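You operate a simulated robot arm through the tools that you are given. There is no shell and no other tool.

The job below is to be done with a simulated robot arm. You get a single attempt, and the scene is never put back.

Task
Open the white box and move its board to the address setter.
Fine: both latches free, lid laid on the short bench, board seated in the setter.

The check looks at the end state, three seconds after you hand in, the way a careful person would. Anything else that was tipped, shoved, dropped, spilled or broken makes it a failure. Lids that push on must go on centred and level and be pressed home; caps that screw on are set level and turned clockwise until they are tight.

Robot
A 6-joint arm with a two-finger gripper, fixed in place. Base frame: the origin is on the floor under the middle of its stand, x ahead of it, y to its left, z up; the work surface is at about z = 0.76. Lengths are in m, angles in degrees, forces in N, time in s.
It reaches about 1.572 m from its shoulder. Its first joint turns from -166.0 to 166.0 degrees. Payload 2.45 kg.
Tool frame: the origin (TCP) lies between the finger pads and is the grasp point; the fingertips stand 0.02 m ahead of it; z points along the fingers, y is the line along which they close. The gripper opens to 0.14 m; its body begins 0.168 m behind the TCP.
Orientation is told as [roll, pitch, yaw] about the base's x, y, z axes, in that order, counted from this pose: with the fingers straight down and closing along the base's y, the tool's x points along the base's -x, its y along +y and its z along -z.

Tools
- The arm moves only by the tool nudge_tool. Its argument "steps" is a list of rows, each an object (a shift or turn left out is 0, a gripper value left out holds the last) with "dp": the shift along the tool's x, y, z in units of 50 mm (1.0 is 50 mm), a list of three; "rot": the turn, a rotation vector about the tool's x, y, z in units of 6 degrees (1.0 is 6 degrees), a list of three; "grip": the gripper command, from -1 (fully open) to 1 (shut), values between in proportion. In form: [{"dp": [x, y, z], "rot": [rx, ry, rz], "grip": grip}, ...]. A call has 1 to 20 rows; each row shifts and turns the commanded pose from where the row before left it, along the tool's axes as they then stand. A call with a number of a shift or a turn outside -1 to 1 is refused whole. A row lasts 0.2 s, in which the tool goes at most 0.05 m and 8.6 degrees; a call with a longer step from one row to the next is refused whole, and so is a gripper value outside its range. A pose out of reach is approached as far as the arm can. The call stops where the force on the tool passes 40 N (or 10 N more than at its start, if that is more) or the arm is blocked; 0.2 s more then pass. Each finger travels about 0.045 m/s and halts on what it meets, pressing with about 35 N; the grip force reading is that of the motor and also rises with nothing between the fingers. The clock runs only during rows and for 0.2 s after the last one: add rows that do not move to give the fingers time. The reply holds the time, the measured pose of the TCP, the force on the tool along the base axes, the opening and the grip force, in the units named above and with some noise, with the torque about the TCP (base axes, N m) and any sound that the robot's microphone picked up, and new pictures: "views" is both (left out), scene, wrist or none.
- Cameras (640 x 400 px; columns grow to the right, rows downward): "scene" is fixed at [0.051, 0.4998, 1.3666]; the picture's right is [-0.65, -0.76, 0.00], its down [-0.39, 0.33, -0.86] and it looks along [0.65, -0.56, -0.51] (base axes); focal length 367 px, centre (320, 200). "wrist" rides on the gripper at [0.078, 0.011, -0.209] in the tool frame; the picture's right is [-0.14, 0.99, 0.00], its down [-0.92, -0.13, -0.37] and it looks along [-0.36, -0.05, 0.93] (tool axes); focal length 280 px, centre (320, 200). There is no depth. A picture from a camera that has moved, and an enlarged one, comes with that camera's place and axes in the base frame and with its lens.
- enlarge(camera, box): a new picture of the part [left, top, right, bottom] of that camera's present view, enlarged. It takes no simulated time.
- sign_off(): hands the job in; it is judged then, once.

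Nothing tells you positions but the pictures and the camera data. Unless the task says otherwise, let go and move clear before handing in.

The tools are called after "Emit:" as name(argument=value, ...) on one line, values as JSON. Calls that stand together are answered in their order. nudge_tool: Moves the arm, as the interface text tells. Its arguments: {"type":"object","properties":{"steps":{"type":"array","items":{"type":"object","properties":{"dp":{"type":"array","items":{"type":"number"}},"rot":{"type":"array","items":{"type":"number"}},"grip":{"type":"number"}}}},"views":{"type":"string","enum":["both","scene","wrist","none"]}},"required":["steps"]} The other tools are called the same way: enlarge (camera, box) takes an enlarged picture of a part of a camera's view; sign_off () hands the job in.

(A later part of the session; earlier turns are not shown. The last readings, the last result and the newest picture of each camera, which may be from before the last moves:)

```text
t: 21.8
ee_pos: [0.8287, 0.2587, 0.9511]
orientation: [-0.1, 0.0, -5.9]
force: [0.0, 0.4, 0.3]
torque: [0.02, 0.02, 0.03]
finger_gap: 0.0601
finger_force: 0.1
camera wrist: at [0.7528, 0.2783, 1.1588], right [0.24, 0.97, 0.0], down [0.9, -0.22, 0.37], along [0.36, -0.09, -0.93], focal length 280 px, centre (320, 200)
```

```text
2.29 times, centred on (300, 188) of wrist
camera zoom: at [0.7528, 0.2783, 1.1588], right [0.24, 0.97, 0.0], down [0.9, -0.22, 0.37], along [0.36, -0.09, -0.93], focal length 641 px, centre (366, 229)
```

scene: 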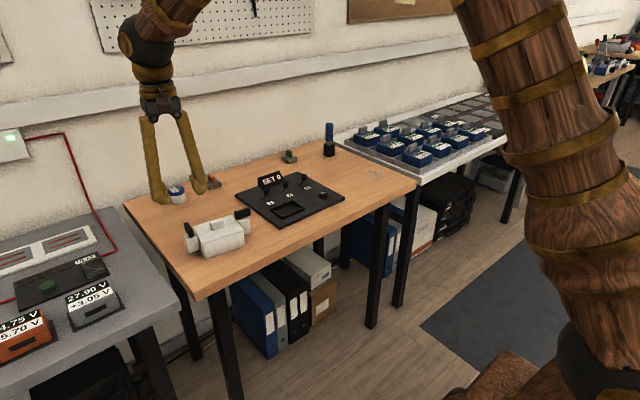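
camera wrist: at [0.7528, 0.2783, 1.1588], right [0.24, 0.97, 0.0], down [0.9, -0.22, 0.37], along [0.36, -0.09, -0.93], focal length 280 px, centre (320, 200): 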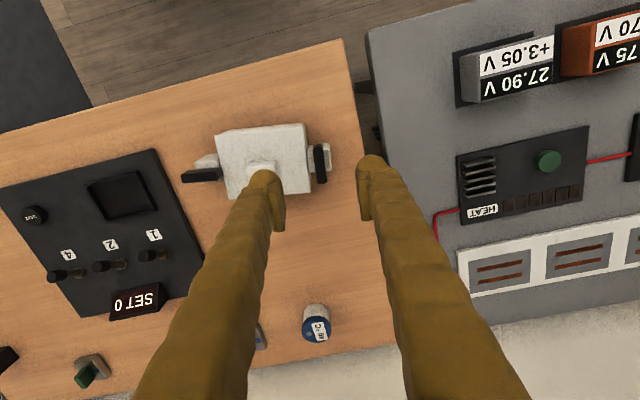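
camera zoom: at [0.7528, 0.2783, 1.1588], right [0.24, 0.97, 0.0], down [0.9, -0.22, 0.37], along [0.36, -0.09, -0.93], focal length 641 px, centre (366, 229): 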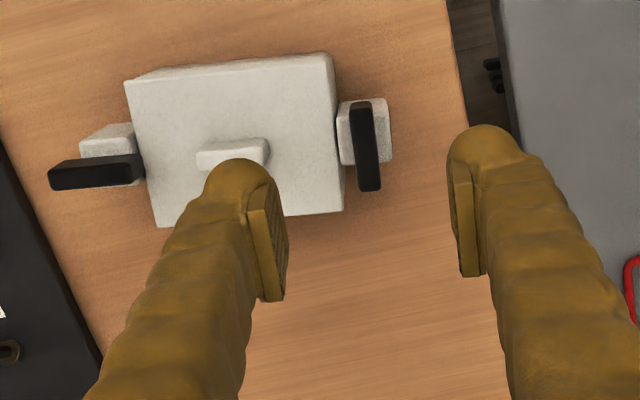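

The +y latch is open, its bar now clear of the lid. Next is the −y latch near (0.813, 0.119), with the box turned about −6°; I'll rotate the gripper to match and hover over it.

Emit:
nudge_tool(steps=[{"rot": [0, 0, 1]}, {"rot": [0, 0, 1]}, {"rot": [0, 0, 1]}, {"rot": [0, 0, 1]}, {"rot": [0, 0, 1]}, {"rot": [0, 0, 1]}, {"rot": [0, 0, 1]}, {"rot": [0, 0, 1]}, {"rot": [0, 0, 1]}, {"rot": [0, 0, 1]}, {"rot": [0, 0, 1]}, {"rot": [0, 0, 1]}, {"rot": [0, 0, 1]}, {"rot": [0, 0, 1]}, {"rot": [0, 0, 1]}, {"dp": [-0.71, 0, 0]}, {"dp": [-0.71, 0, 0]}, {"dp": [-0.71, 0, 0]}, {"dp": [-0.71, 0, 0]}, {"dp": [0, 0, 0]}])

Emit:
enlarge(camera="wrist", box=[250, 100, 390, 240])

Emit:
enlarge(camera="scene", box=[160, 180, 260, 260])

```text
t: 26.0
ee_pos: [0.815, 0.1183, 0.952]
orientation: [0.0, 0.0, -96.1]
force: [0.7, 0.0, 0.3]
torque: [0.0, -0.01, -0.02]
finger_gap: 0.06
finger_force: 0.1
camera wrist: at [0.836, 0.1952, 1.1602], right [0.97, -0.24, 0.0], down [-0.22, -0.9, 0.37], along [-0.09, -0.36, -0.93], focal length 280 px, centre (320, 200)
```

scene: 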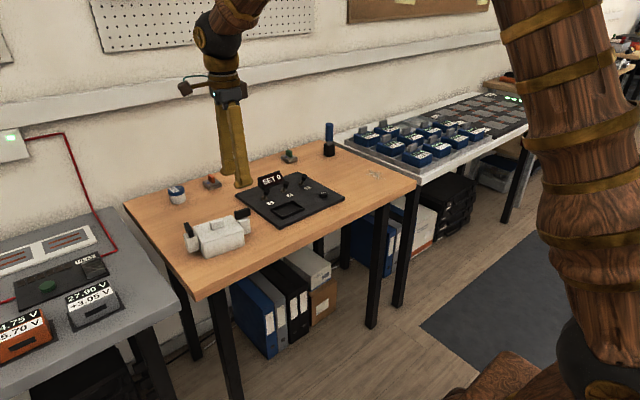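
wrist: 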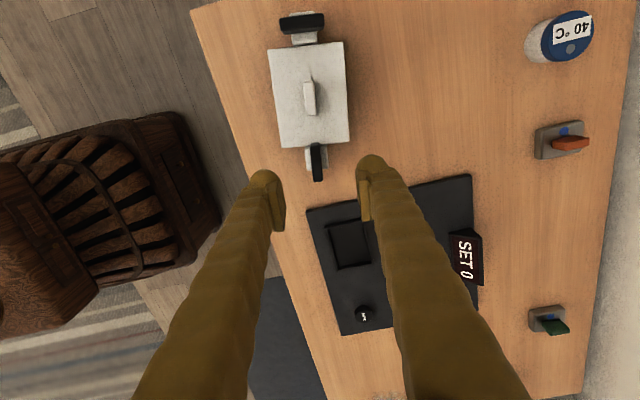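

```text
2.86 times, centred on (320, 170) of wrist
camera zoom: at [0.836, 0.1952, 1.1602], right [0.97, -0.24, 0.0], down [-0.22, -0.9, 0.37], along [-0.09, -0.36, -0.93], focal length 801 px, centre (320, 286)
```

zoom: 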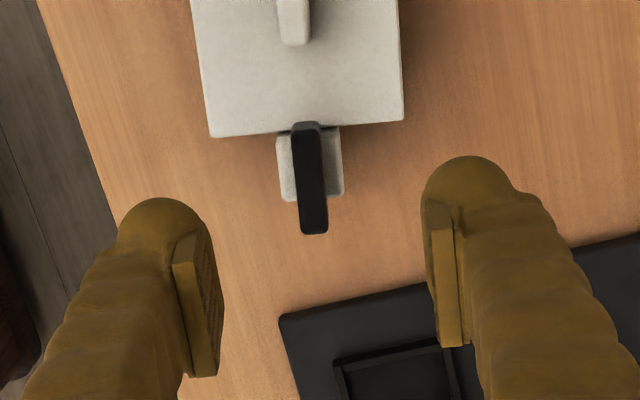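

```text
5.00 times, centred on (210, 220) of scene
camera zoom: at [0.051, 0.4998, 1.3666], right [-0.65, -0.76, 0.0], down [-0.39, 0.33, -0.86], along [0.65, -0.56, -0.51], focal length 1836 px, centre (870, 100)
```

zoom: 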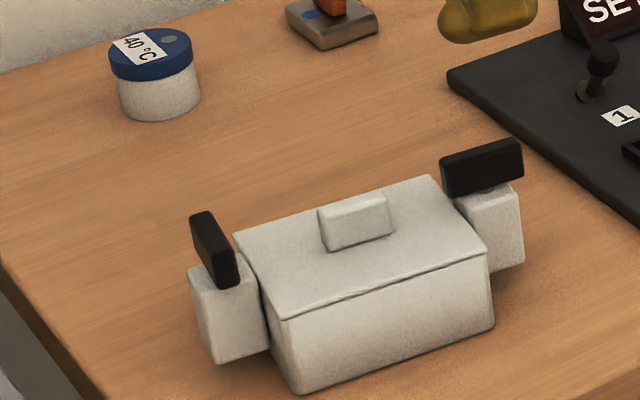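

The −y bar is centred near (0.8124, 0.118) and turned about −9°. I'll align and lower to just above it.

Emit:
nudge_tool(steps=[{"dp": [0, -0.05, 0.4], "rot": [0, 0, 0.45]}, {"dp": [0, 0, 0.6]}, {"dp": [0, 0, 0.6]}, {"dp": [0, 0, 0]}], views="none")

Emit:
enlarge(camera="wrist", box=[250, 140, 390, 240])

```text
t: 27.0
ee_pos: [0.8124, 0.1179, 0.8692]
orientation: [0.0, 0.0, -98.7]
force: [0.4, 0.3, -0.4]
torque: [-0.02, 0.02, 0.01]
finger_gap: 0.0598
finger_force: 0.0
```

```text
4.00 times, centred on (320, 190) of wrist
camera zoom: at [0.8356, 0.1937, 1.079], right [0.96, -0.29, 0.0], down [-0.27, -0.89, 0.37], along [-0.11, -0.35, -0.93], focal length 1122 px, centre (320, 240)
```

zoom: 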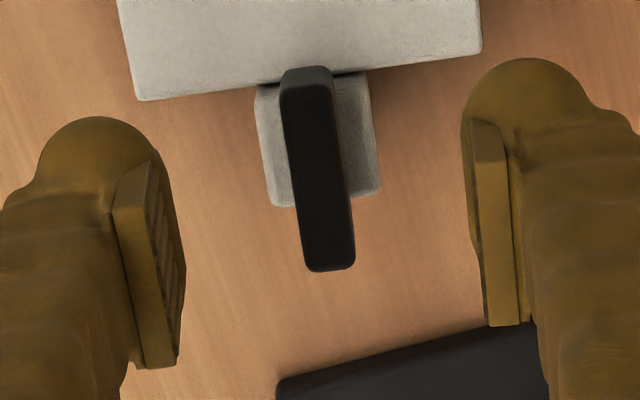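

Alignment is good. I'll lower, close on the bar, and try a small brisk counter-clockwise turn as with the first latch.

Emit:
nudge_tool(steps=[{"dp": [0, 0, 0.25]}, {"dp": [0, 0, 0.25]}, {"dp": [0, 0, 0]}, {"grip": 0.6}, {"grip": 1}, {"grip": 1}, {"grip": 1}, {"grip": 1}, {"grip": 1}], views="none")

Emit:
enlarge(camera="scene", box=[160, 180, 260, 260])

Emit:
enlarge(camera="wrist", box=[250, 100, 390, 200])

```text
t: 29.0
ee_pos: [0.8115, 0.1165, 0.8437]
orientation: [0.0, 0.0, -98.7]
force: [-0.7, 0.0, -0.1]
torque: [-0.07, -0.02, -0.02]
finger_gap: 0.0109
finger_force: 34.7
```

```text
5.00 times, centred on (210, 220) of scene
camera zoom: at [0.051, 0.4998, 1.3666], right [-0.65, -0.76, 0.0], down [-0.39, 0.33, -0.86], along [0.65, -0.56, -0.51], focal length 1836 px, centre (870, 100)
```

zoom: 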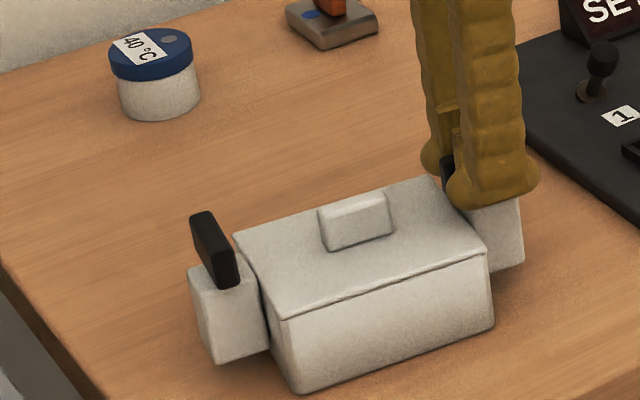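

```text
4.00 times, centred on (320, 150) of wrist
camera zoom: at [0.8355, 0.194, 1.0526], right [0.96, -0.29, 0.0], down [-0.27, -0.89, 0.37], along [-0.11, -0.35, -0.93], focal length 1122 px, centre (320, 400)
```

zoom: 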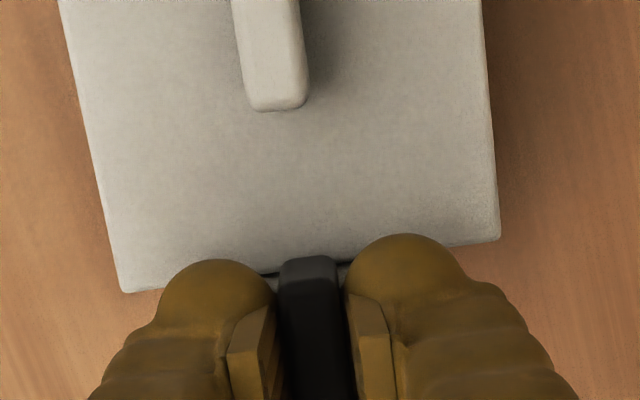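

Emit:
nudge_tool(steps=[{"rot": [0, 0, -1]}, {"rot": [0, 0, -1]}, {"rot": [0, 0, 0]}], views="none")

Emit:
enlarge(camera="scene", box=[160, 180, 260, 260])

Emit:
enlarge(camera="wrist", box=[250, 100, 390, 200])

```text
t: 29.8
ee_pos: [0.8119, 0.1168, 0.8442]
orientation: [0.0, 0.1, -86.8]
force: [-0.1, 0.5, -0.8]
torque: [-0.26, -0.03, -0.02]
finger_gap: 0.0108
finger_force: 35.6
```

```text
5.00 times, centred on (210, 220) of scene
camera zoom: at [0.051, 0.4998, 1.3666], right [-0.65, -0.76, 0.0], down [-0.39, 0.33, -0.86], along [0.65, -0.56, -0.51], focal length 1836 px, centre (870, 100)
```

zoom: 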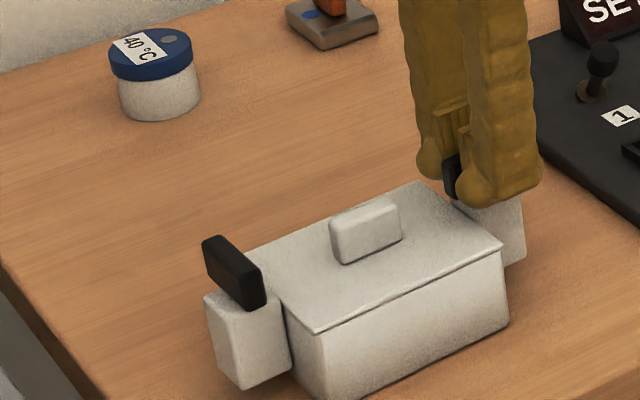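

```text
4.00 times, centred on (320, 150) of wrist
camera zoom: at [0.8197, 0.1967, 1.053], right [1.0, -0.08, 0.0], down [-0.07, -0.93, 0.37], along [-0.03, -0.37, -0.93], focal length 1122 px, centre (320, 400)
```

zoom: 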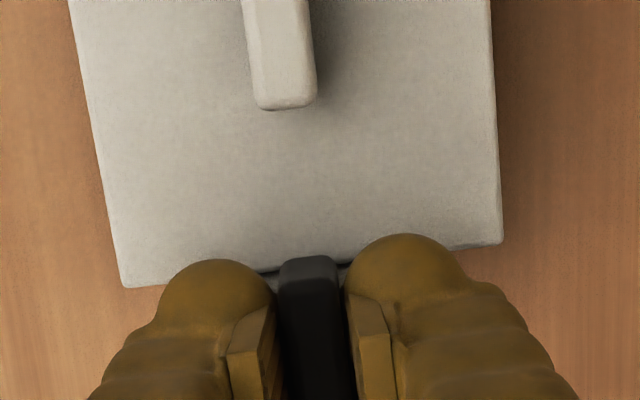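

Counter-clockwise just carried the box along (it hit this latch's stop, and incidentally straightened the box), so this latch opens clockwise. I'll turn it clockwise briskly.

Emit:
nudge_tool(steps=[{"rot": [0, 0, 1]}, {"rot": [0, 0, 1]}, {"rot": [0, 0, 1]}, {"rot": [0, 0, 1]}, {"rot": [0, 0, 0]}], views="none")

Emit:
enlarge(camera="scene", box=[160, 180, 260, 260])

Emit:
enlarge(camera="wrist", box=[250, 100, 390, 200])

```text
t: 31.0
ee_pos: [0.8124, 0.1174, 0.8446]
orientation: [0.0, 0.1, -110.8]
force: [-0.3, -0.1, -1.9]
torque: [-0.28, 0.11, 0.01]
finger_gap: 0.0107
finger_force: 35.1
```

```text
5.00 times, centred on (210, 220) of scene
camera zoom: at [0.051, 0.4998, 1.3666], right [-0.65, -0.76, 0.0], down [-0.39, 0.33, -0.86], along [0.65, -0.56, -0.51], focal length 1836 px, centre (870, 100)
```

zoom: 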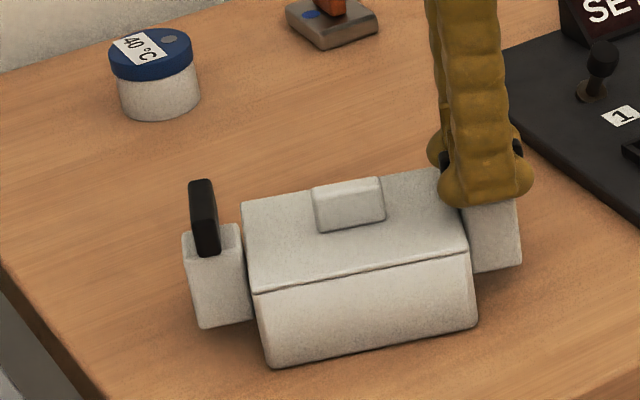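

```text
4.00 times, centred on (320, 150) of wrist
camera zoom: at [0.8513, 0.1873, 1.0534], right [0.88, -0.48, 0.0], down [-0.45, -0.82, 0.37], along [-0.18, -0.32, -0.93], focal length 1122 px, centre (320, 400)
```

zoom: 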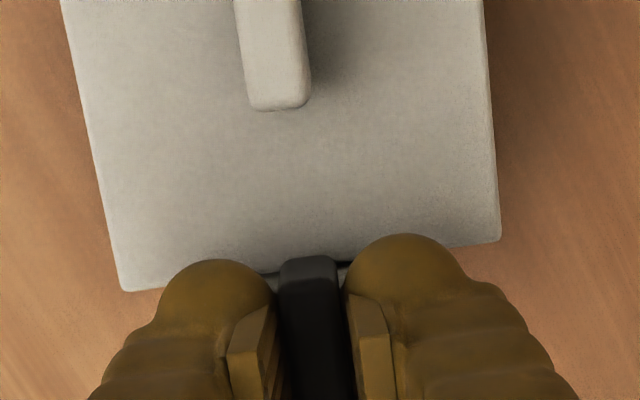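

The box followed in both directions, and the readings hint that the grip was slightly lifting this end of the box (torque about x), cutting its friction on the bench. I'll bring the box back straight, press down lightly, and retry.

Emit:
nudge_tool(steps=[{"rot": [0, 0, -1]}, {"rot": [0, 0, -1]}, {"rot": [0, 0, -1]}, {"rot": [0, 0, 0]}, {"dp": [0, 0, 0.04]}, {"dp": [0, 0, 0]}, {"dp": [0, 0, 0]}], views="none")

Emit:
enlarge(camera="scene", box=[160, 180, 260, 260])

Emit:
enlarge(camera="wrist", box=[250, 100, 390, 200])

```text
t: 32.6
ee_pos: [0.8126, 0.1159, 0.8442]
orientation: [0.2, -0.1, -92.7]
force: [-1.4, -0.1, 25.7]
torque: [0.28, -0.01, 0.0]
finger_gap: 0.0106
finger_force: 34.8
```

```text
5.00 times, centred on (210, 220) of scene
camera zoom: at [0.051, 0.4998, 1.3666], right [-0.65, -0.76, 0.0], down [-0.39, 0.33, -0.86], along [0.65, -0.56, -0.51], focal length 1836 px, centre (870, 100)
```

zoom: 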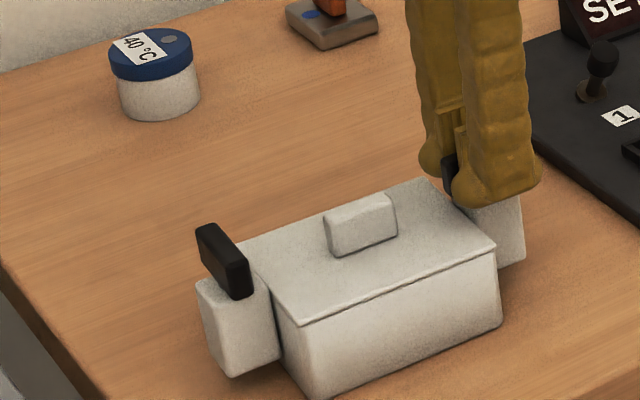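

```text
4.00 times, centred on (320, 150) of wrist
camera zoom: at [0.8286, 0.1948, 1.0525], right [0.98, -0.18, 0.0], down [-0.17, -0.91, 0.37], along [-0.07, -0.36, -0.93], focal length 1122 px, centre (320, 400)
```

zoom: 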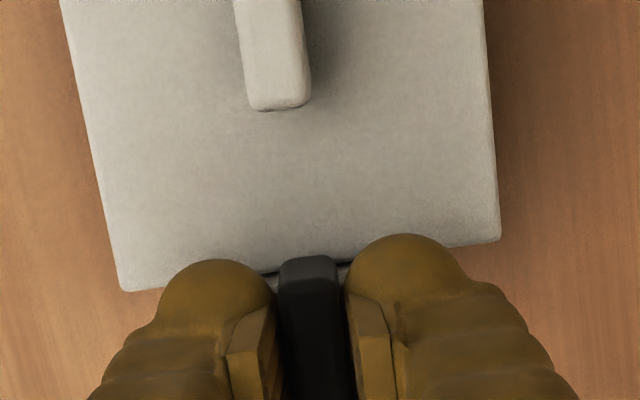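

Pressing down gave 26 N (the arm is stiff) and the box is firmly seated. I'll ease the press to about half and try the brisk clockwise turn.

Emit:
nudge_tool(steps=[{"dp": [0, 0, -0.016]}, {"rot": [0, 0, 1]}, {"rot": [0, 0, 1]}, {"rot": [0, 0, 0]}], views="none")

Emit:
enlarge(camera="scene", box=[160, 180, 260, 260])

Emit:
enlarge(camera="wrist", box=[250, 100, 390, 200])

```text
t: 33.6
ee_pos: [0.8126, 0.1174, 0.8438]
orientation: [-0.1, 0.0, -104.8]
force: [-4.8, 3.3, 18.6]
torque: [0.29, -0.01, 0.3]
finger_gap: 0.0107
finger_force: 34.7
```

```text
5.00 times, centred on (210, 220) of scene
camera zoom: at [0.051, 0.4998, 1.3666], right [-0.65, -0.76, 0.0], down [-0.39, 0.33, -0.86], along [0.65, -0.56, -0.51], focal length 1836 px, centre (870, 100)
```

zoom: 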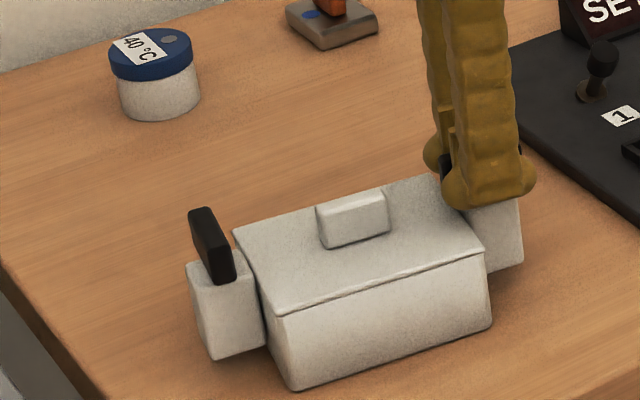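

```text
4.00 times, centred on (320, 150) of wrist
camera zoom: at [0.8441, 0.1911, 1.0523], right [0.92, -0.39, 0.0], down [-0.36, -0.86, 0.37], along [-0.14, -0.34, -0.93], focal length 1122 px, centre (320, 400)
```

zoom: 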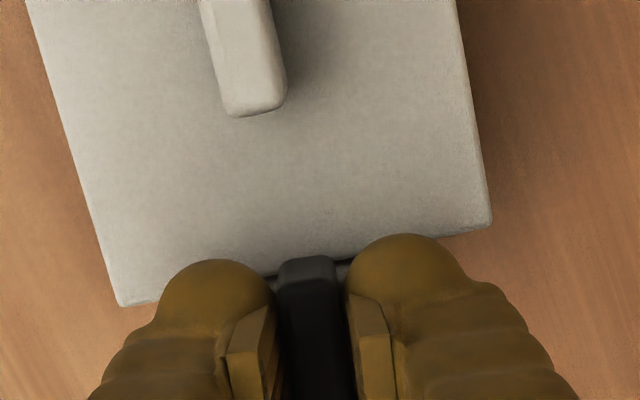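

Now the latch moved about 5° relative to the box, with a resisting torque of 0.3 N·m — like a detent or stiff friction. I'll continue clockwise with the press held.

Emit:
nudge_tool(steps=[{"rot": [0, 0, 1]}, {"rot": [0, 0, 1]}, {"rot": [0, 0, 0]}], views="none")

Emit:
enlarge(camera="scene", box=[160, 180, 260, 260])

Emit:
enlarge(camera="wrist", box=[250, 100, 390, 200])

```text
t: 34.4
ee_pos: [0.8117, 0.1172, 0.8431]
orientation: [0.0, -0.2, -116.8]
force: [-0.2, 0.4, 11.2]
torque: [-0.02, 0.01, 0.24]
finger_gap: 0.0108
finger_force: 34.8
```

```text
5.00 times, centred on (210, 220) of scene
camera zoom: at [0.051, 0.4998, 1.3666], right [-0.65, -0.76, 0.0], down [-0.39, 0.33, -0.86], along [0.65, -0.56, -0.51], focal length 1836 px, centre (870, 100)
```

zoom: 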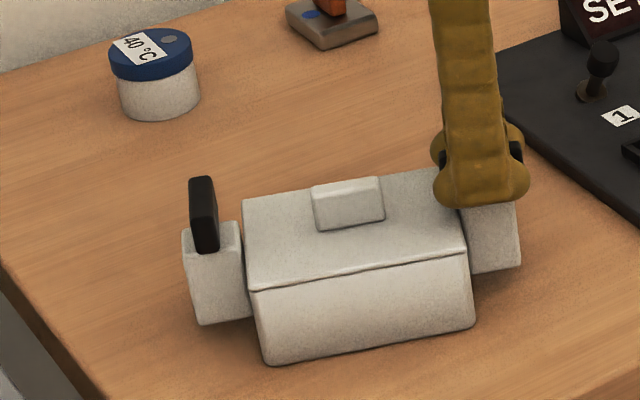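

```text
4.00 times, centred on (320, 150) of wrist
camera zoom: at [0.8587, 0.183, 1.0522], right [0.82, -0.57, 0.0], down [-0.53, -0.76, 0.37], along [-0.21, -0.3, -0.93], focal length 1122 px, centre (320, 400)
```

zoom: 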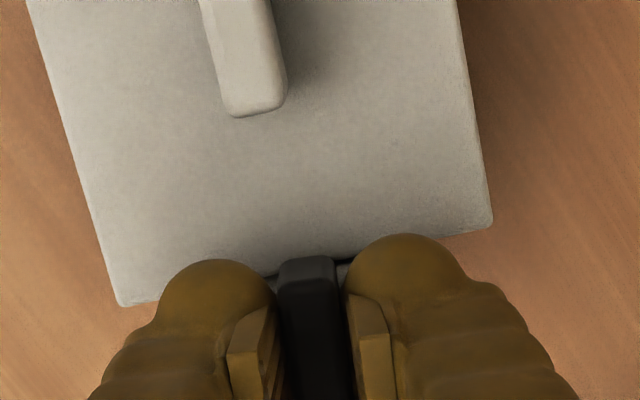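

Clockwise seems to end at about −5°, so perhaps this latch opens counter-clockwise too, behind a detent. I'll press a bit and turn counter-clockwise briskly; the box should straighten if I'm wrong.

Emit:
nudge_tool(steps=[{"dp": [0, 0, 0.01]}, {"rot": [0, 0, -1]}, {"rot": [0, 0, -1]}, {"rot": [0, 0, -1]}, {"rot": [0, 0, 0]}], views="none")

Emit:
enlarge(camera="scene", box=[160, 180, 260, 260])

Emit:
enlarge(camera="wrist", box=[250, 100, 390, 200])

```text
t: 35.6
ee_pos: [0.8118, 0.1177, 0.8432]
orientation: [0.0, 0.1, -98.7]
force: [-7.5, 0.6, 19.3]
torque: [0.01, 0.09, -0.01]
finger_gap: 0.0107
finger_force: 34.5
```

```text
5.00 times, centred on (210, 220) of scene
camera zoom: at [0.051, 0.4998, 1.3666], right [-0.65, -0.76, 0.0], down [-0.39, 0.33, -0.86], along [0.65, -0.56, -0.51], focal length 1836 px, centre (870, 100)
```

zoom: 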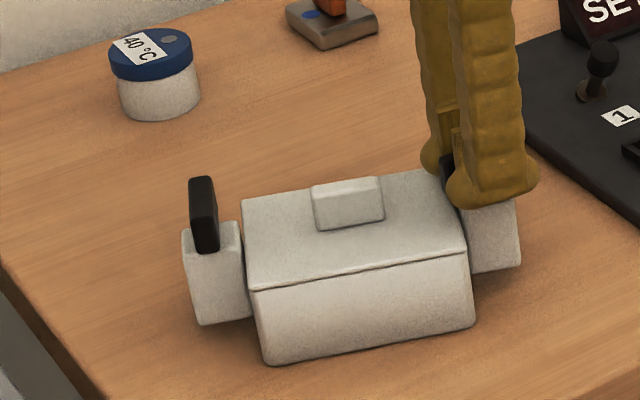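

```text
4.00 times, centred on (320, 150) of wrist
camera zoom: at [0.8365, 0.1936, 1.0521], right [0.96, -0.29, 0.0], down [-0.27, -0.89, 0.37], along [-0.11, -0.35, -0.93], focal length 1122 px, centre (320, 400)
```

zoom: 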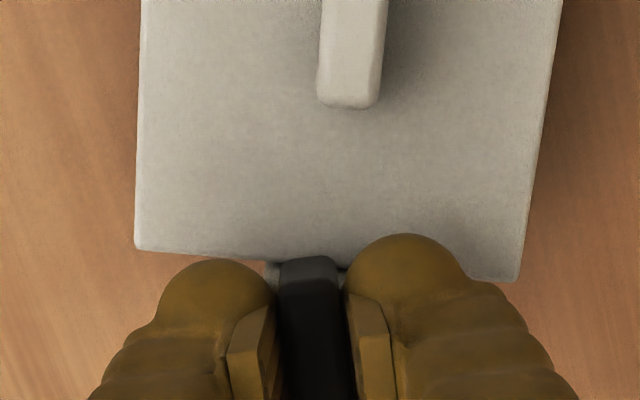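

That worked: the box stayed and the latch moved 18° counter-clockwise relative to it. I'll keep turning counter-clockwise.

Emit:
nudge_tool(steps=[{"dp": [0, 0, -0.008], "rot": [0, 0, -1]}, {"rot": [0, 0, -1]}, {"rot": [0, 0, -1]}, {"rot": [0, 0, -1]}, {"rot": [0, 0, 0]}], views="none")

Emit:
enlarge(camera="scene", box=[160, 180, 260, 260])

```text
t: 36.8
ee_pos: [0.8121, 0.1159, 0.843]
orientation: [-0.1, 0.0, -74.7]
force: [2.4, -1.3, 2.2]
torque: [-0.24, -0.06, -0.01]
finger_gap: 0.0109
finger_force: 35.3
```

```text
5.00 times, centred on (210, 220) of scene
camera zoom: at [0.051, 0.4998, 1.3666], right [-0.65, -0.76, 0.0], down [-0.39, 0.33, -0.86], along [0.65, -0.56, -0.51], focal length 1836 px, centre (870, 100)
```

zoom: 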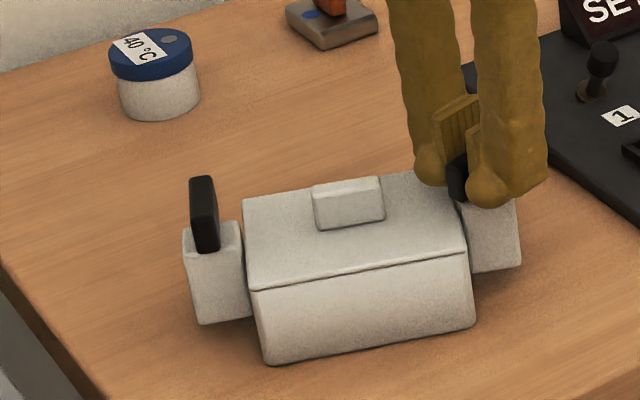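

Emit:
nudge_tool(steps=[{"dp": [0, 0, 0.012]}, {"rot": [0, 0, -1]}, {"rot": [0, 0, -1]}, {"rot": [0, 0, -1]}, {"rot": [0, 0, -1]}, {"rot": [0, 0, -1]}, {"rot": [0, 0, 0]}], views="none")

Emit:
enlarge(camera="scene", box=[160, 180, 260, 260])

```text
t: 38.4
ee_pos: [0.8126, 0.116, 0.8439]
orientation: [0.0, 0.0, -44.7]
force: [-4.2, -1.5, 6.3]
torque: [-0.07, 0.01, -0.02]
finger_gap: 0.0107
finger_force: 34.8
```

```text
5.00 times, centred on (210, 220) of scene
camera zoom: at [0.051, 0.4998, 1.3666], right [-0.65, -0.76, 0.0], down [-0.39, 0.33, -0.86], along [0.65, -0.56, -0.51], focal length 1836 px, centre (870, 100)
```

zoom: 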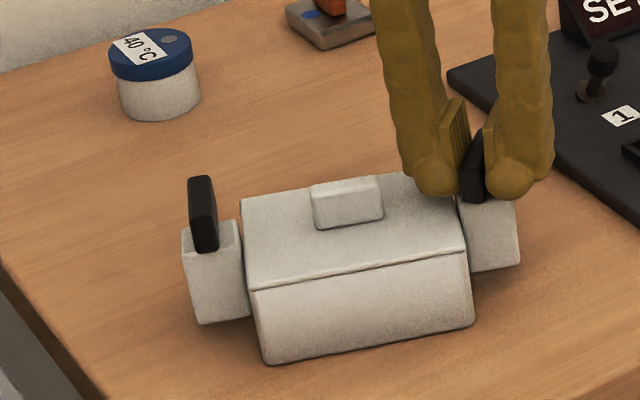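

Emit:
nudge_tool(steps=[{"rot": [0, 0, -1]}, {"rot": [0, 0, -1]}, {"rot": [0, 0, -1]}, {"rot": [0, 0, -1]}, {"rot": [0, 0, 0]}], views="none")

Emit:
enlarge(camera="scene", box=[160, 180, 260, 260])

Emit:
enlarge(camera="wrist", box=[220, 130, 420, 270])

```text
t: 39.6
ee_pos: [0.8121, 0.1176, 0.8435]
orientation: [0.0, 0.0, -20.7]
force: [2.3, 1.3, 1.9]
torque: [-0.02, -0.09, 0.02]
finger_gap: 0.0106
finger_force: 34.7
```

```text
5.00 times, centred on (210, 220) of scene
camera zoom: at [0.051, 0.4998, 1.3666], right [-0.65, -0.76, 0.0], down [-0.39, 0.33, -0.86], along [0.65, -0.56, -0.51], focal length 1836 px, centre (870, 100)
```

zoom: 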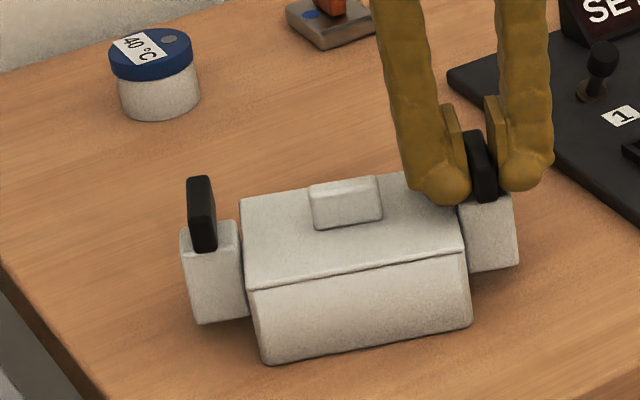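

```text
2.86 times, centred on (320, 200) of wrist
camera zoom: at [0.7447, 0.1559, 1.052], right [0.48, 0.88, 0.0], down [0.82, -0.45, 0.37], along [0.32, -0.18, -0.93], focal length 801 px, centre (320, 200)
```

zoom: 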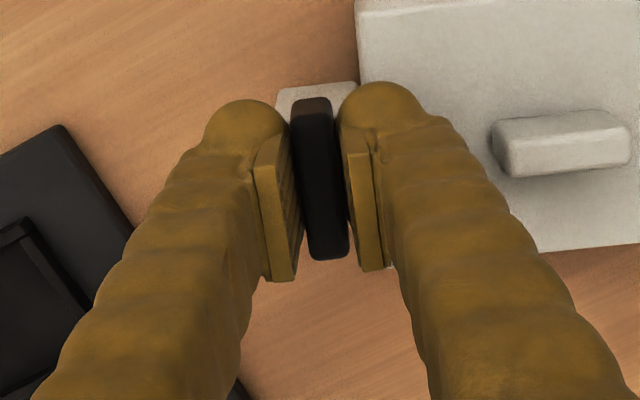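

The −y latch bar is now perpendicular as well. I'll release slightly, lift clear and check both latches.

Emit:
nudge_tool(steps=[{"grip": 0.6}, {"grip": 0.6}, {"grip": 0.6}, {"dp": [0, 0, -0.5]}, {"dp": [0, 0, -0.8]}, {"dp": [0, 0, -0.8]}, {"dp": [0, 0, -0.8], "grip": 0.0}, {"dp": [0, 0, 0]}])

Emit:
enlarge(camera="scene", box=[160, 180, 260, 260])

Emit:
enlarge(camera="wrist", box=[240, 60, 480, 220])

```text
t: 41.4
ee_pos: [0.8129, 0.1151, 0.9895]
orientation: [0.0, -0.1, -20.7]
force: [0.1, 1.3, 0.1]
torque: [-0.02, 0.0, 0.01]
finger_gap: 0.0699
finger_force: 0.2
camera wrist: at [0.7444, 0.1532, 1.1991], right [0.48, 0.88, 0.0], down [0.82, -0.45, 0.37], along [0.32, -0.18, -0.93], focal length 280 px, centre (320, 200)
```

scene: 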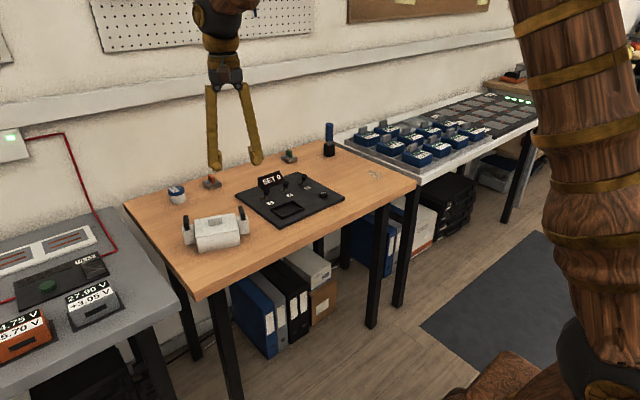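
wrist: 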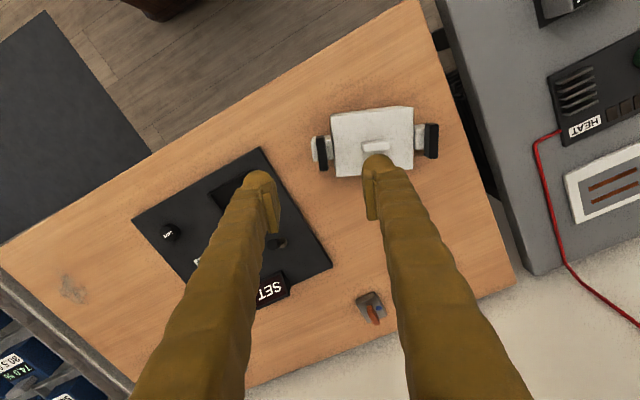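

```text
5.00 times, centred on (210, 220) of scene
camera zoom: at [0.051, 0.4998, 1.3666], right [-0.65, -0.76, 0.0], down [-0.39, 0.33, -0.86], along [0.65, -0.56, -0.51], focal length 1836 px, centre (870, 100)
```

zoom: 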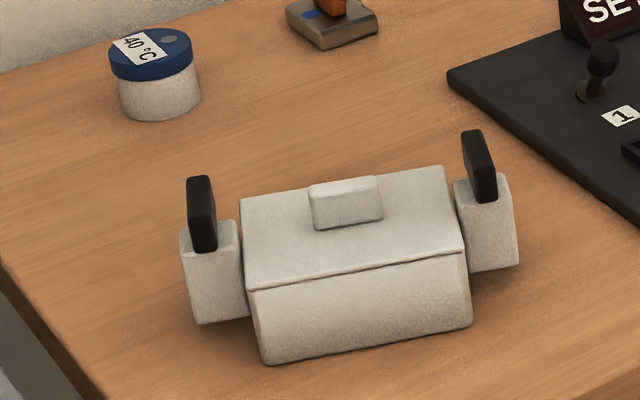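

```text
2.50 times, centred on (360, 140) of wrist
camera zoom: at [0.7444, 0.1532, 1.1991], right [0.48, 0.88, 0.0], down [0.82, -0.45, 0.37], along [0.32, -0.18, -0.93], focal length 701 px, centre (220, 350)
```

zoom: 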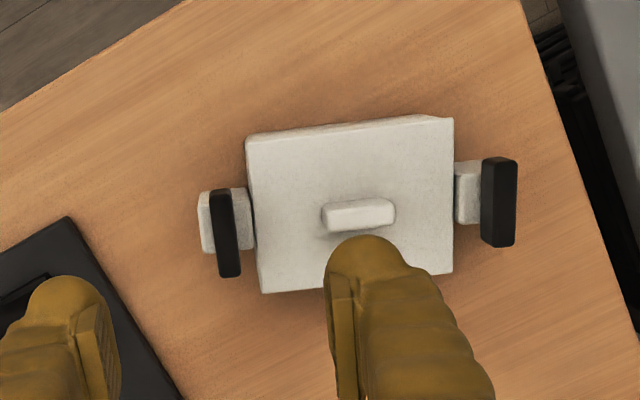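

Both latch bars now stand clear of the lid; the box has ended up turned about −22° with its centre near (0.8405, 0.184). Next I align the gripper across the lid's grip block (yaw −112) and hover above it.

Emit:
nudge_tool(steps=[{"rot": [0, 0, 1], "grip": 0.2}, {"rot": [0, 0, 1]}, {"rot": [0, 0, 1]}, {"rot": [0, 0, 1]}, {"rot": [0, 0, 1]}, {"rot": [0, 0, 1]}, {"rot": [0, 0, 1]}, {"rot": [0, 0, 1]}, {"rot": [0, 0, 1]}, {"rot": [0, 0, 1]}, {"rot": [0, 0, 1]}, {"rot": [0, 0, 1]}, {"rot": [0, 0, 1]}, {"rot": [0, 0, 1]}, {"rot": [0, 0, 1]}, {"rot": [0, 0, 0.22]}, {"dp": [0.5, 0, 0.5]}, {"dp": [0.5, 0, 0.5]}, {"dp": [0.484, 0, 0.5]}, {"dp": [0, 0, 0]}])

Emit:
enlarge(camera="wrist", box=[250, 120, 390, 260])

```text
t: 45.6
ee_pos: [0.8429, 0.1859, 0.9116]
orientation: [0.0, 0.0, -112.1]
force: [-0.4, -0.2, 0.4]
torque: [0.01, -0.01, -0.01]
finger_gap: 0.056
finger_force: 0.0
camera wrist: at [0.8829, 0.2553, 1.1201], right [0.87, -0.5, 0.0], down [-0.46, -0.81, 0.37], along [-0.18, -0.32, -0.93], focal length 280 px, centre (320, 200)
```

scene: 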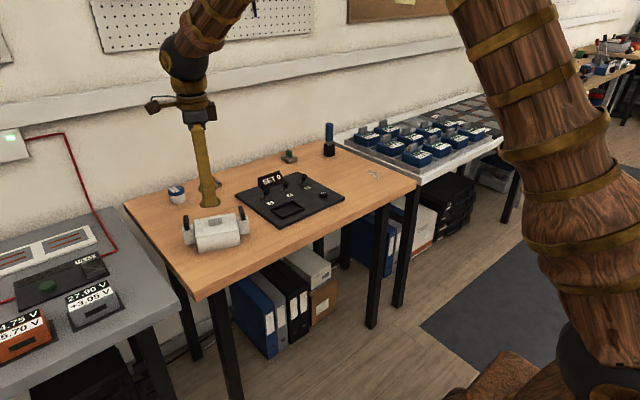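
wrist: 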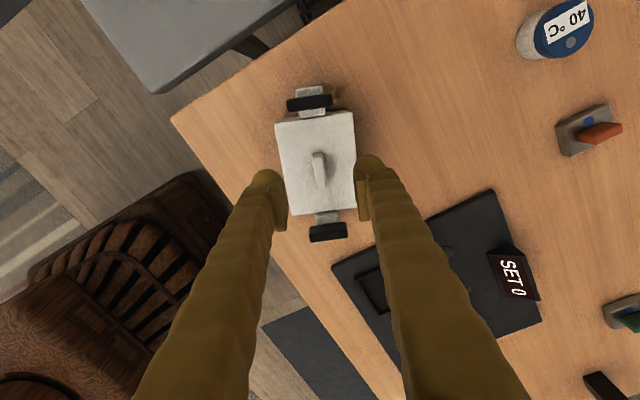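

```text
2.86 times, centred on (320, 190) of wrist
camera zoom: at [0.8829, 0.2553, 1.1201], right [0.87, -0.5, 0.0], down [-0.46, -0.81, 0.37], along [-0.18, -0.32, -0.93], focal length 801 px, centre (320, 229)
```

zoom: 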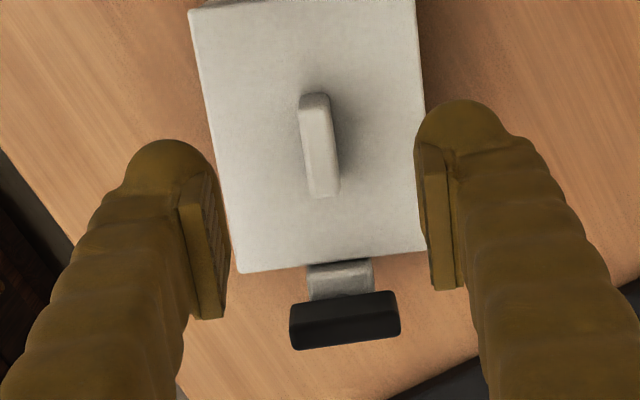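

The grip block is centred within 2 mm and aligned. I'll descend to z ≈ 0.840 and close on it.

Emit:
nudge_tool(steps=[{"dp": [-0.03, -0.01, 0.5]}, {"dp": [0, 0, 0.5]}, {"dp": [0, 0, 0.4]}, {"dp": [0, 0, 0]}, {"grip": 0.6}, {"grip": 1}, {"grip": 1}, {"grip": 1}, {"grip": 1}])

Emit:
enlarge(camera="scene", box=[160, 180, 260, 260])

```text
t: 47.6
ee_pos: [0.8406, 0.1847, 0.843]
orientation: [-0.1, 0.0, -112.2]
force: [0.1, 0.0, 0.4]
torque: [0.0, 0.03, -0.02]
finger_gap: 0.0103
finger_force: 35.4
camera wrist: at [0.8808, 0.2535, 1.0511], right [0.87, -0.5, 0.0], down [-0.46, -0.81, 0.37], along [-0.18, -0.32, -0.93], focal length 280 px, centre (320, 200)
```

scene: 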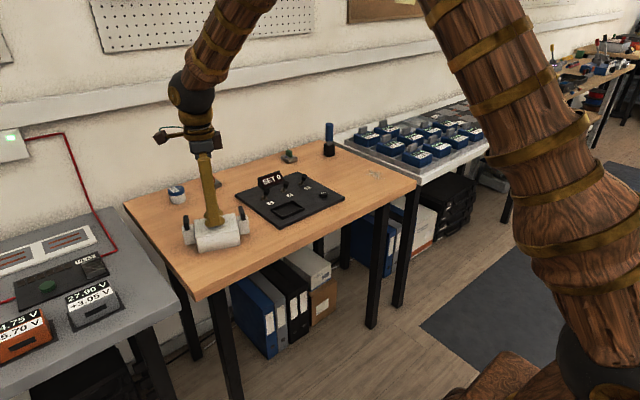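
wrist: 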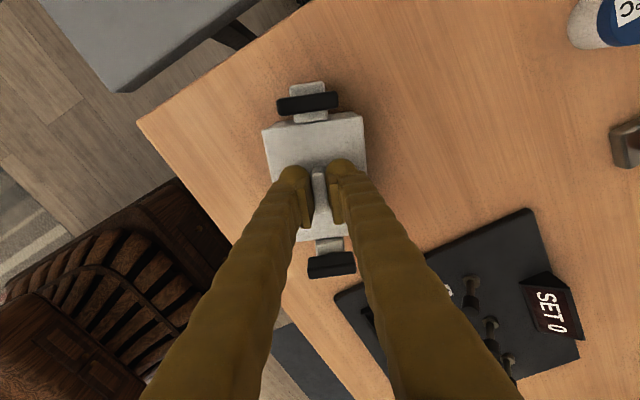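

```text
5.00 times, centred on (210, 220) of scene
camera zoom: at [0.051, 0.4998, 1.3666], right [-0.65, -0.76, 0.0], down [-0.39, 0.33, -0.86], along [0.65, -0.56, -0.51], focal length 1836 px, centre (870, 100)
```

zoom: 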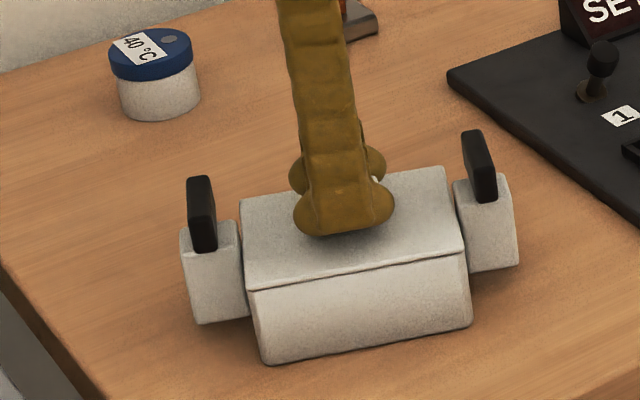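

The block is gripped. I'll lift gently and check that the lid comes away without carrying the box.

Emit:
nudge_tool(steps=[{"dp": [0, 0, -0.1]}, {"dp": [0, 0, -0.1]}, {"dp": [0, 0, -0.1]}, {"dp": [0, 0, -0.1]}, {"dp": [0, 0, 0]}], views="none")

Emit:
enlarge(camera="scene", box=[160, 180, 260, 260])

```text
t: 48.8
ee_pos: [0.8396, 0.1824, 0.8643]
orientation: [0.0, -0.1, -112.1]
force: [0.5, 0.1, -1.4]
torque: [0.02, 0.02, -0.02]
finger_gap: 0.0106
finger_force: 34.4
```

```text
5.00 times, centred on (210, 220) of scene
camera zoom: at [0.051, 0.4998, 1.3666], right [-0.65, -0.76, 0.0], down [-0.39, 0.33, -0.86], along [0.65, -0.56, -0.51], focal length 1836 px, centre (870, 100)
```

zoom: 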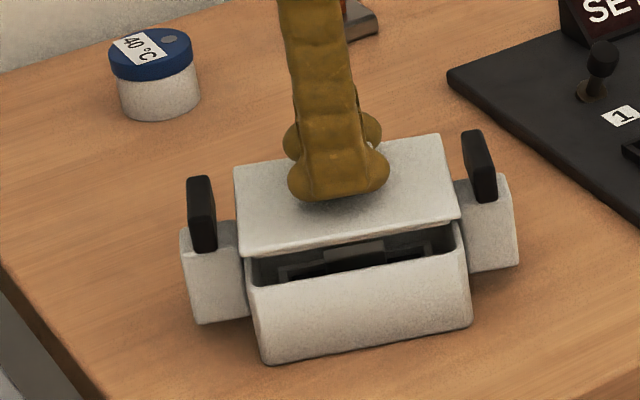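

The lid lifts free (about 1.4 N) and the box stays. I'll raise it, straighten it and carry it over the open bench area at about (0.985, 0.18).

Emit:
nudge_tool(steps=[{"dp": [0, 0, -0.6]}, {"dp": [0, 0, -0.6]}, {"dp": [0, 0, -0.6]}, {"rot": [0, 0, -0.92]}, {"rot": [0, 0, -0.92]}, {"rot": [0, 0, -0.92]}, {"rot": [0, 0, -0.92]}, {"dp": [0, 0.5, 0]}, {"dp": [0, 0.5, 0]}, {"dp": [0, 0.5, 0]}, {"dp": [0, 0.5, 0]}, {"dp": [0, 0.5, 0]}, {"dp": [-0.05, 0.4, 0]}, {"dp": [0, 0, 0]}])

Emit:
enlarge(camera="scene", box=[140, 140, 280, 260])

Emit:
enlarge(camera="wrist", box=[180, 80, 500, 280])

```text
t: 51.8
ee_pos: [0.9837, 0.1807, 0.9542]
orientation: [0.0, 0.1, -89.9]
force: [-0.1, 1.0, -0.9]
torque: [-0.03, 0.01, 0.0]
finger_gap: 0.0106
finger_force: 35.0
camera wrist: at [0.9963, 0.2598, 1.1624], right [0.99, -0.14, 0.0], down [-0.13, -0.92, 0.37], along [-0.05, -0.37, -0.93], focal length 280 px, centre (320, 200)
```

scene: 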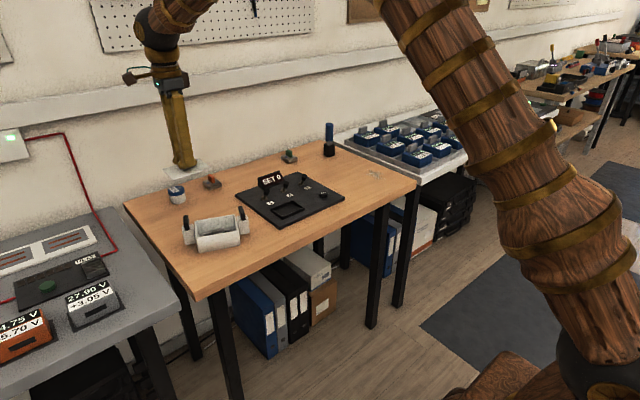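
wrist: 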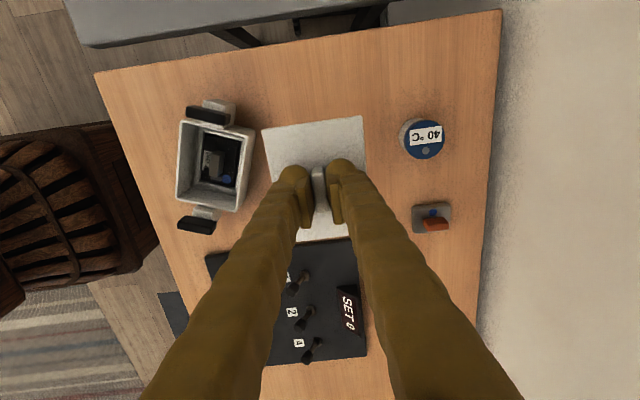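

```text
3.33 times, centred on (210, 200) of scene
camera zoom: at [0.051, 0.4998, 1.3666], right [-0.65, -0.76, 0.0], down [-0.39, 0.33, -0.86], along [0.65, -0.56, -0.51], focal length 1224 px, centre (687, 200)
```

zoom: 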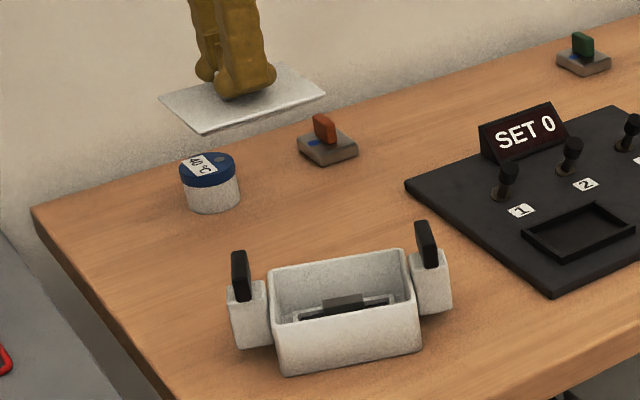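

```text
2.00 times, centred on (340, 180) of wrist
camera zoom: at [0.9963, 0.2598, 1.1624], right [0.99, -0.14, 0.0], down [-0.13, -0.92, 0.37], along [-0.05, -0.37, -0.93], focal length 561 px, centre (280, 240)
```

zoom: 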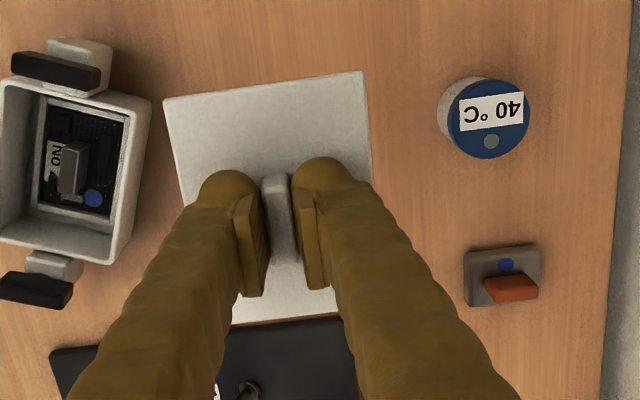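

The lid is a flat plate, held level over a clear patch of bench, and the board in the box is visible (with a grey post and a blue dot). I'll lower the lid towards the bench.

Emit:
nudge_tool(steps=[{"dp": [0, 0, 0.7]}, {"dp": [0, 0, 0.7]}, {"dp": [0, 0, 0.7]}, {"dp": [0, 0, 0.6]}, {"dp": [0, 0, 0.2]}, {"dp": [0, 0, 0.1]}, {"dp": [0, 0, 0]}])

Emit:
enlarge(camera="scene", box=[150, 150, 250, 230])

```text
t: 53.4
ee_pos: [0.984, 0.1827, 0.8036]
orientation: [0.0, 0.0, -90.0]
force: [-0.1, 0.7, -1.2]
torque: [0.01, 0.03, 0.02]
finger_gap: 0.0106
finger_force: 34.7
camera wrist: at [0.9962, 0.2614, 1.0112], right [0.99, -0.14, 0.0], down [-0.13, -0.92, 0.37], along [-0.05, -0.37, -0.93], focal length 280 px, centre (320, 200)
```

scene: 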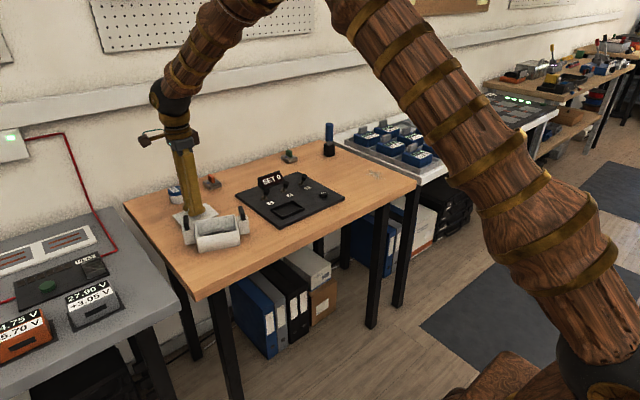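
wrist: 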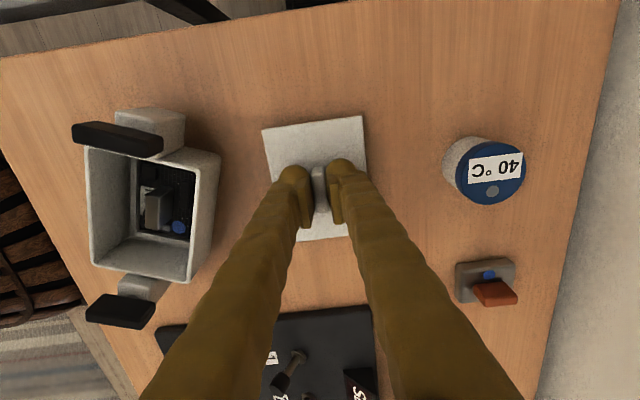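

```text
5.00 times, centred on (200, 190) of scene
camera zoom: at [0.051, 0.4998, 1.3666], right [-0.65, -0.76, 0.0], down [-0.39, 0.33, -0.86], along [0.65, -0.56, -0.51], focal length 1836 px, centre (920, 250)
```

zoom: 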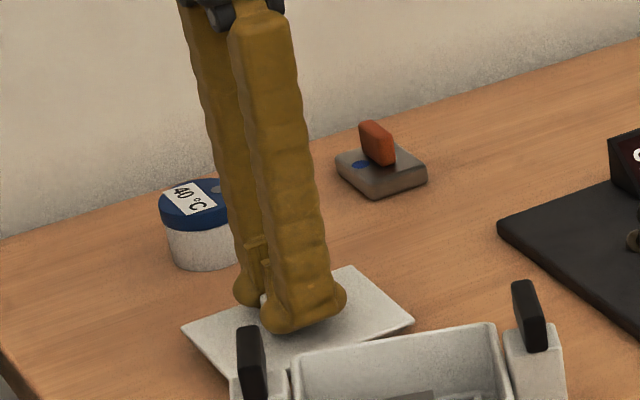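

Emit:
nudge_tool(steps=[{"dp": [0, 0, 0.03]}, {"dp": [0, 0, 0.03]}, {"dp": [0, 0, 0.03]}, {"dp": [0, 0, 0]}], views="none")

Emit:
enlarge(camera="scene", box=[180, 195, 230, 235])

```text
t: 54.4
ee_pos: [0.9832, 0.1814, 0.7983]
orientation: [-0.1, 0.0, -90.0]
force: [-0.1, 1.0, -0.7]
torque: [-0.02, -0.02, 0.01]
finger_gap: 0.0104
finger_force: 35.3
```

```text
10.00 times, centred on (205, 215) of scene
camera zoom: at [0.051, 0.4998, 1.3666], right [-0.65, -0.76, 0.0], down [-0.39, 0.33, -0.86], along [0.65, -0.56, -0.51], focal length 3671 px, centre (1470, 50)
```

zoom: 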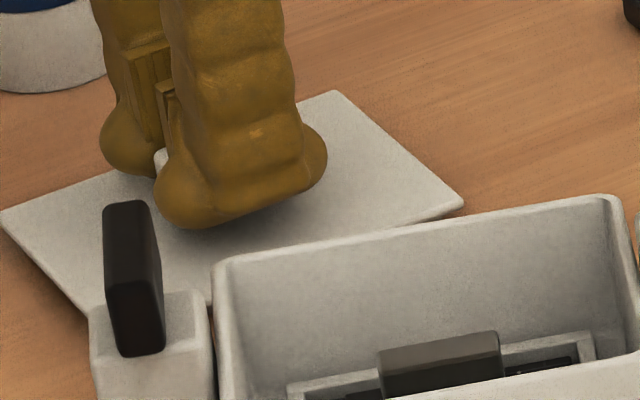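

Emit:
nudge_tool(steps=[{"dp": [0, 0, 0.025]}, {"dp": [0, 0, 0.025]}, {"dp": [0, 0, 0.025]}, {"dp": [0, 0, 0]}], views="none")

```text
t: 55.4
ee_pos: [0.9848, 0.1815, 0.7973]
orientation: [0.0, 0.0, -89.9]
force: [-1.0, -0.5, 29.1]
torque: [0.0, 0.01, -0.03]
finger_gap: 0.0106
finger_force: 35.6
```

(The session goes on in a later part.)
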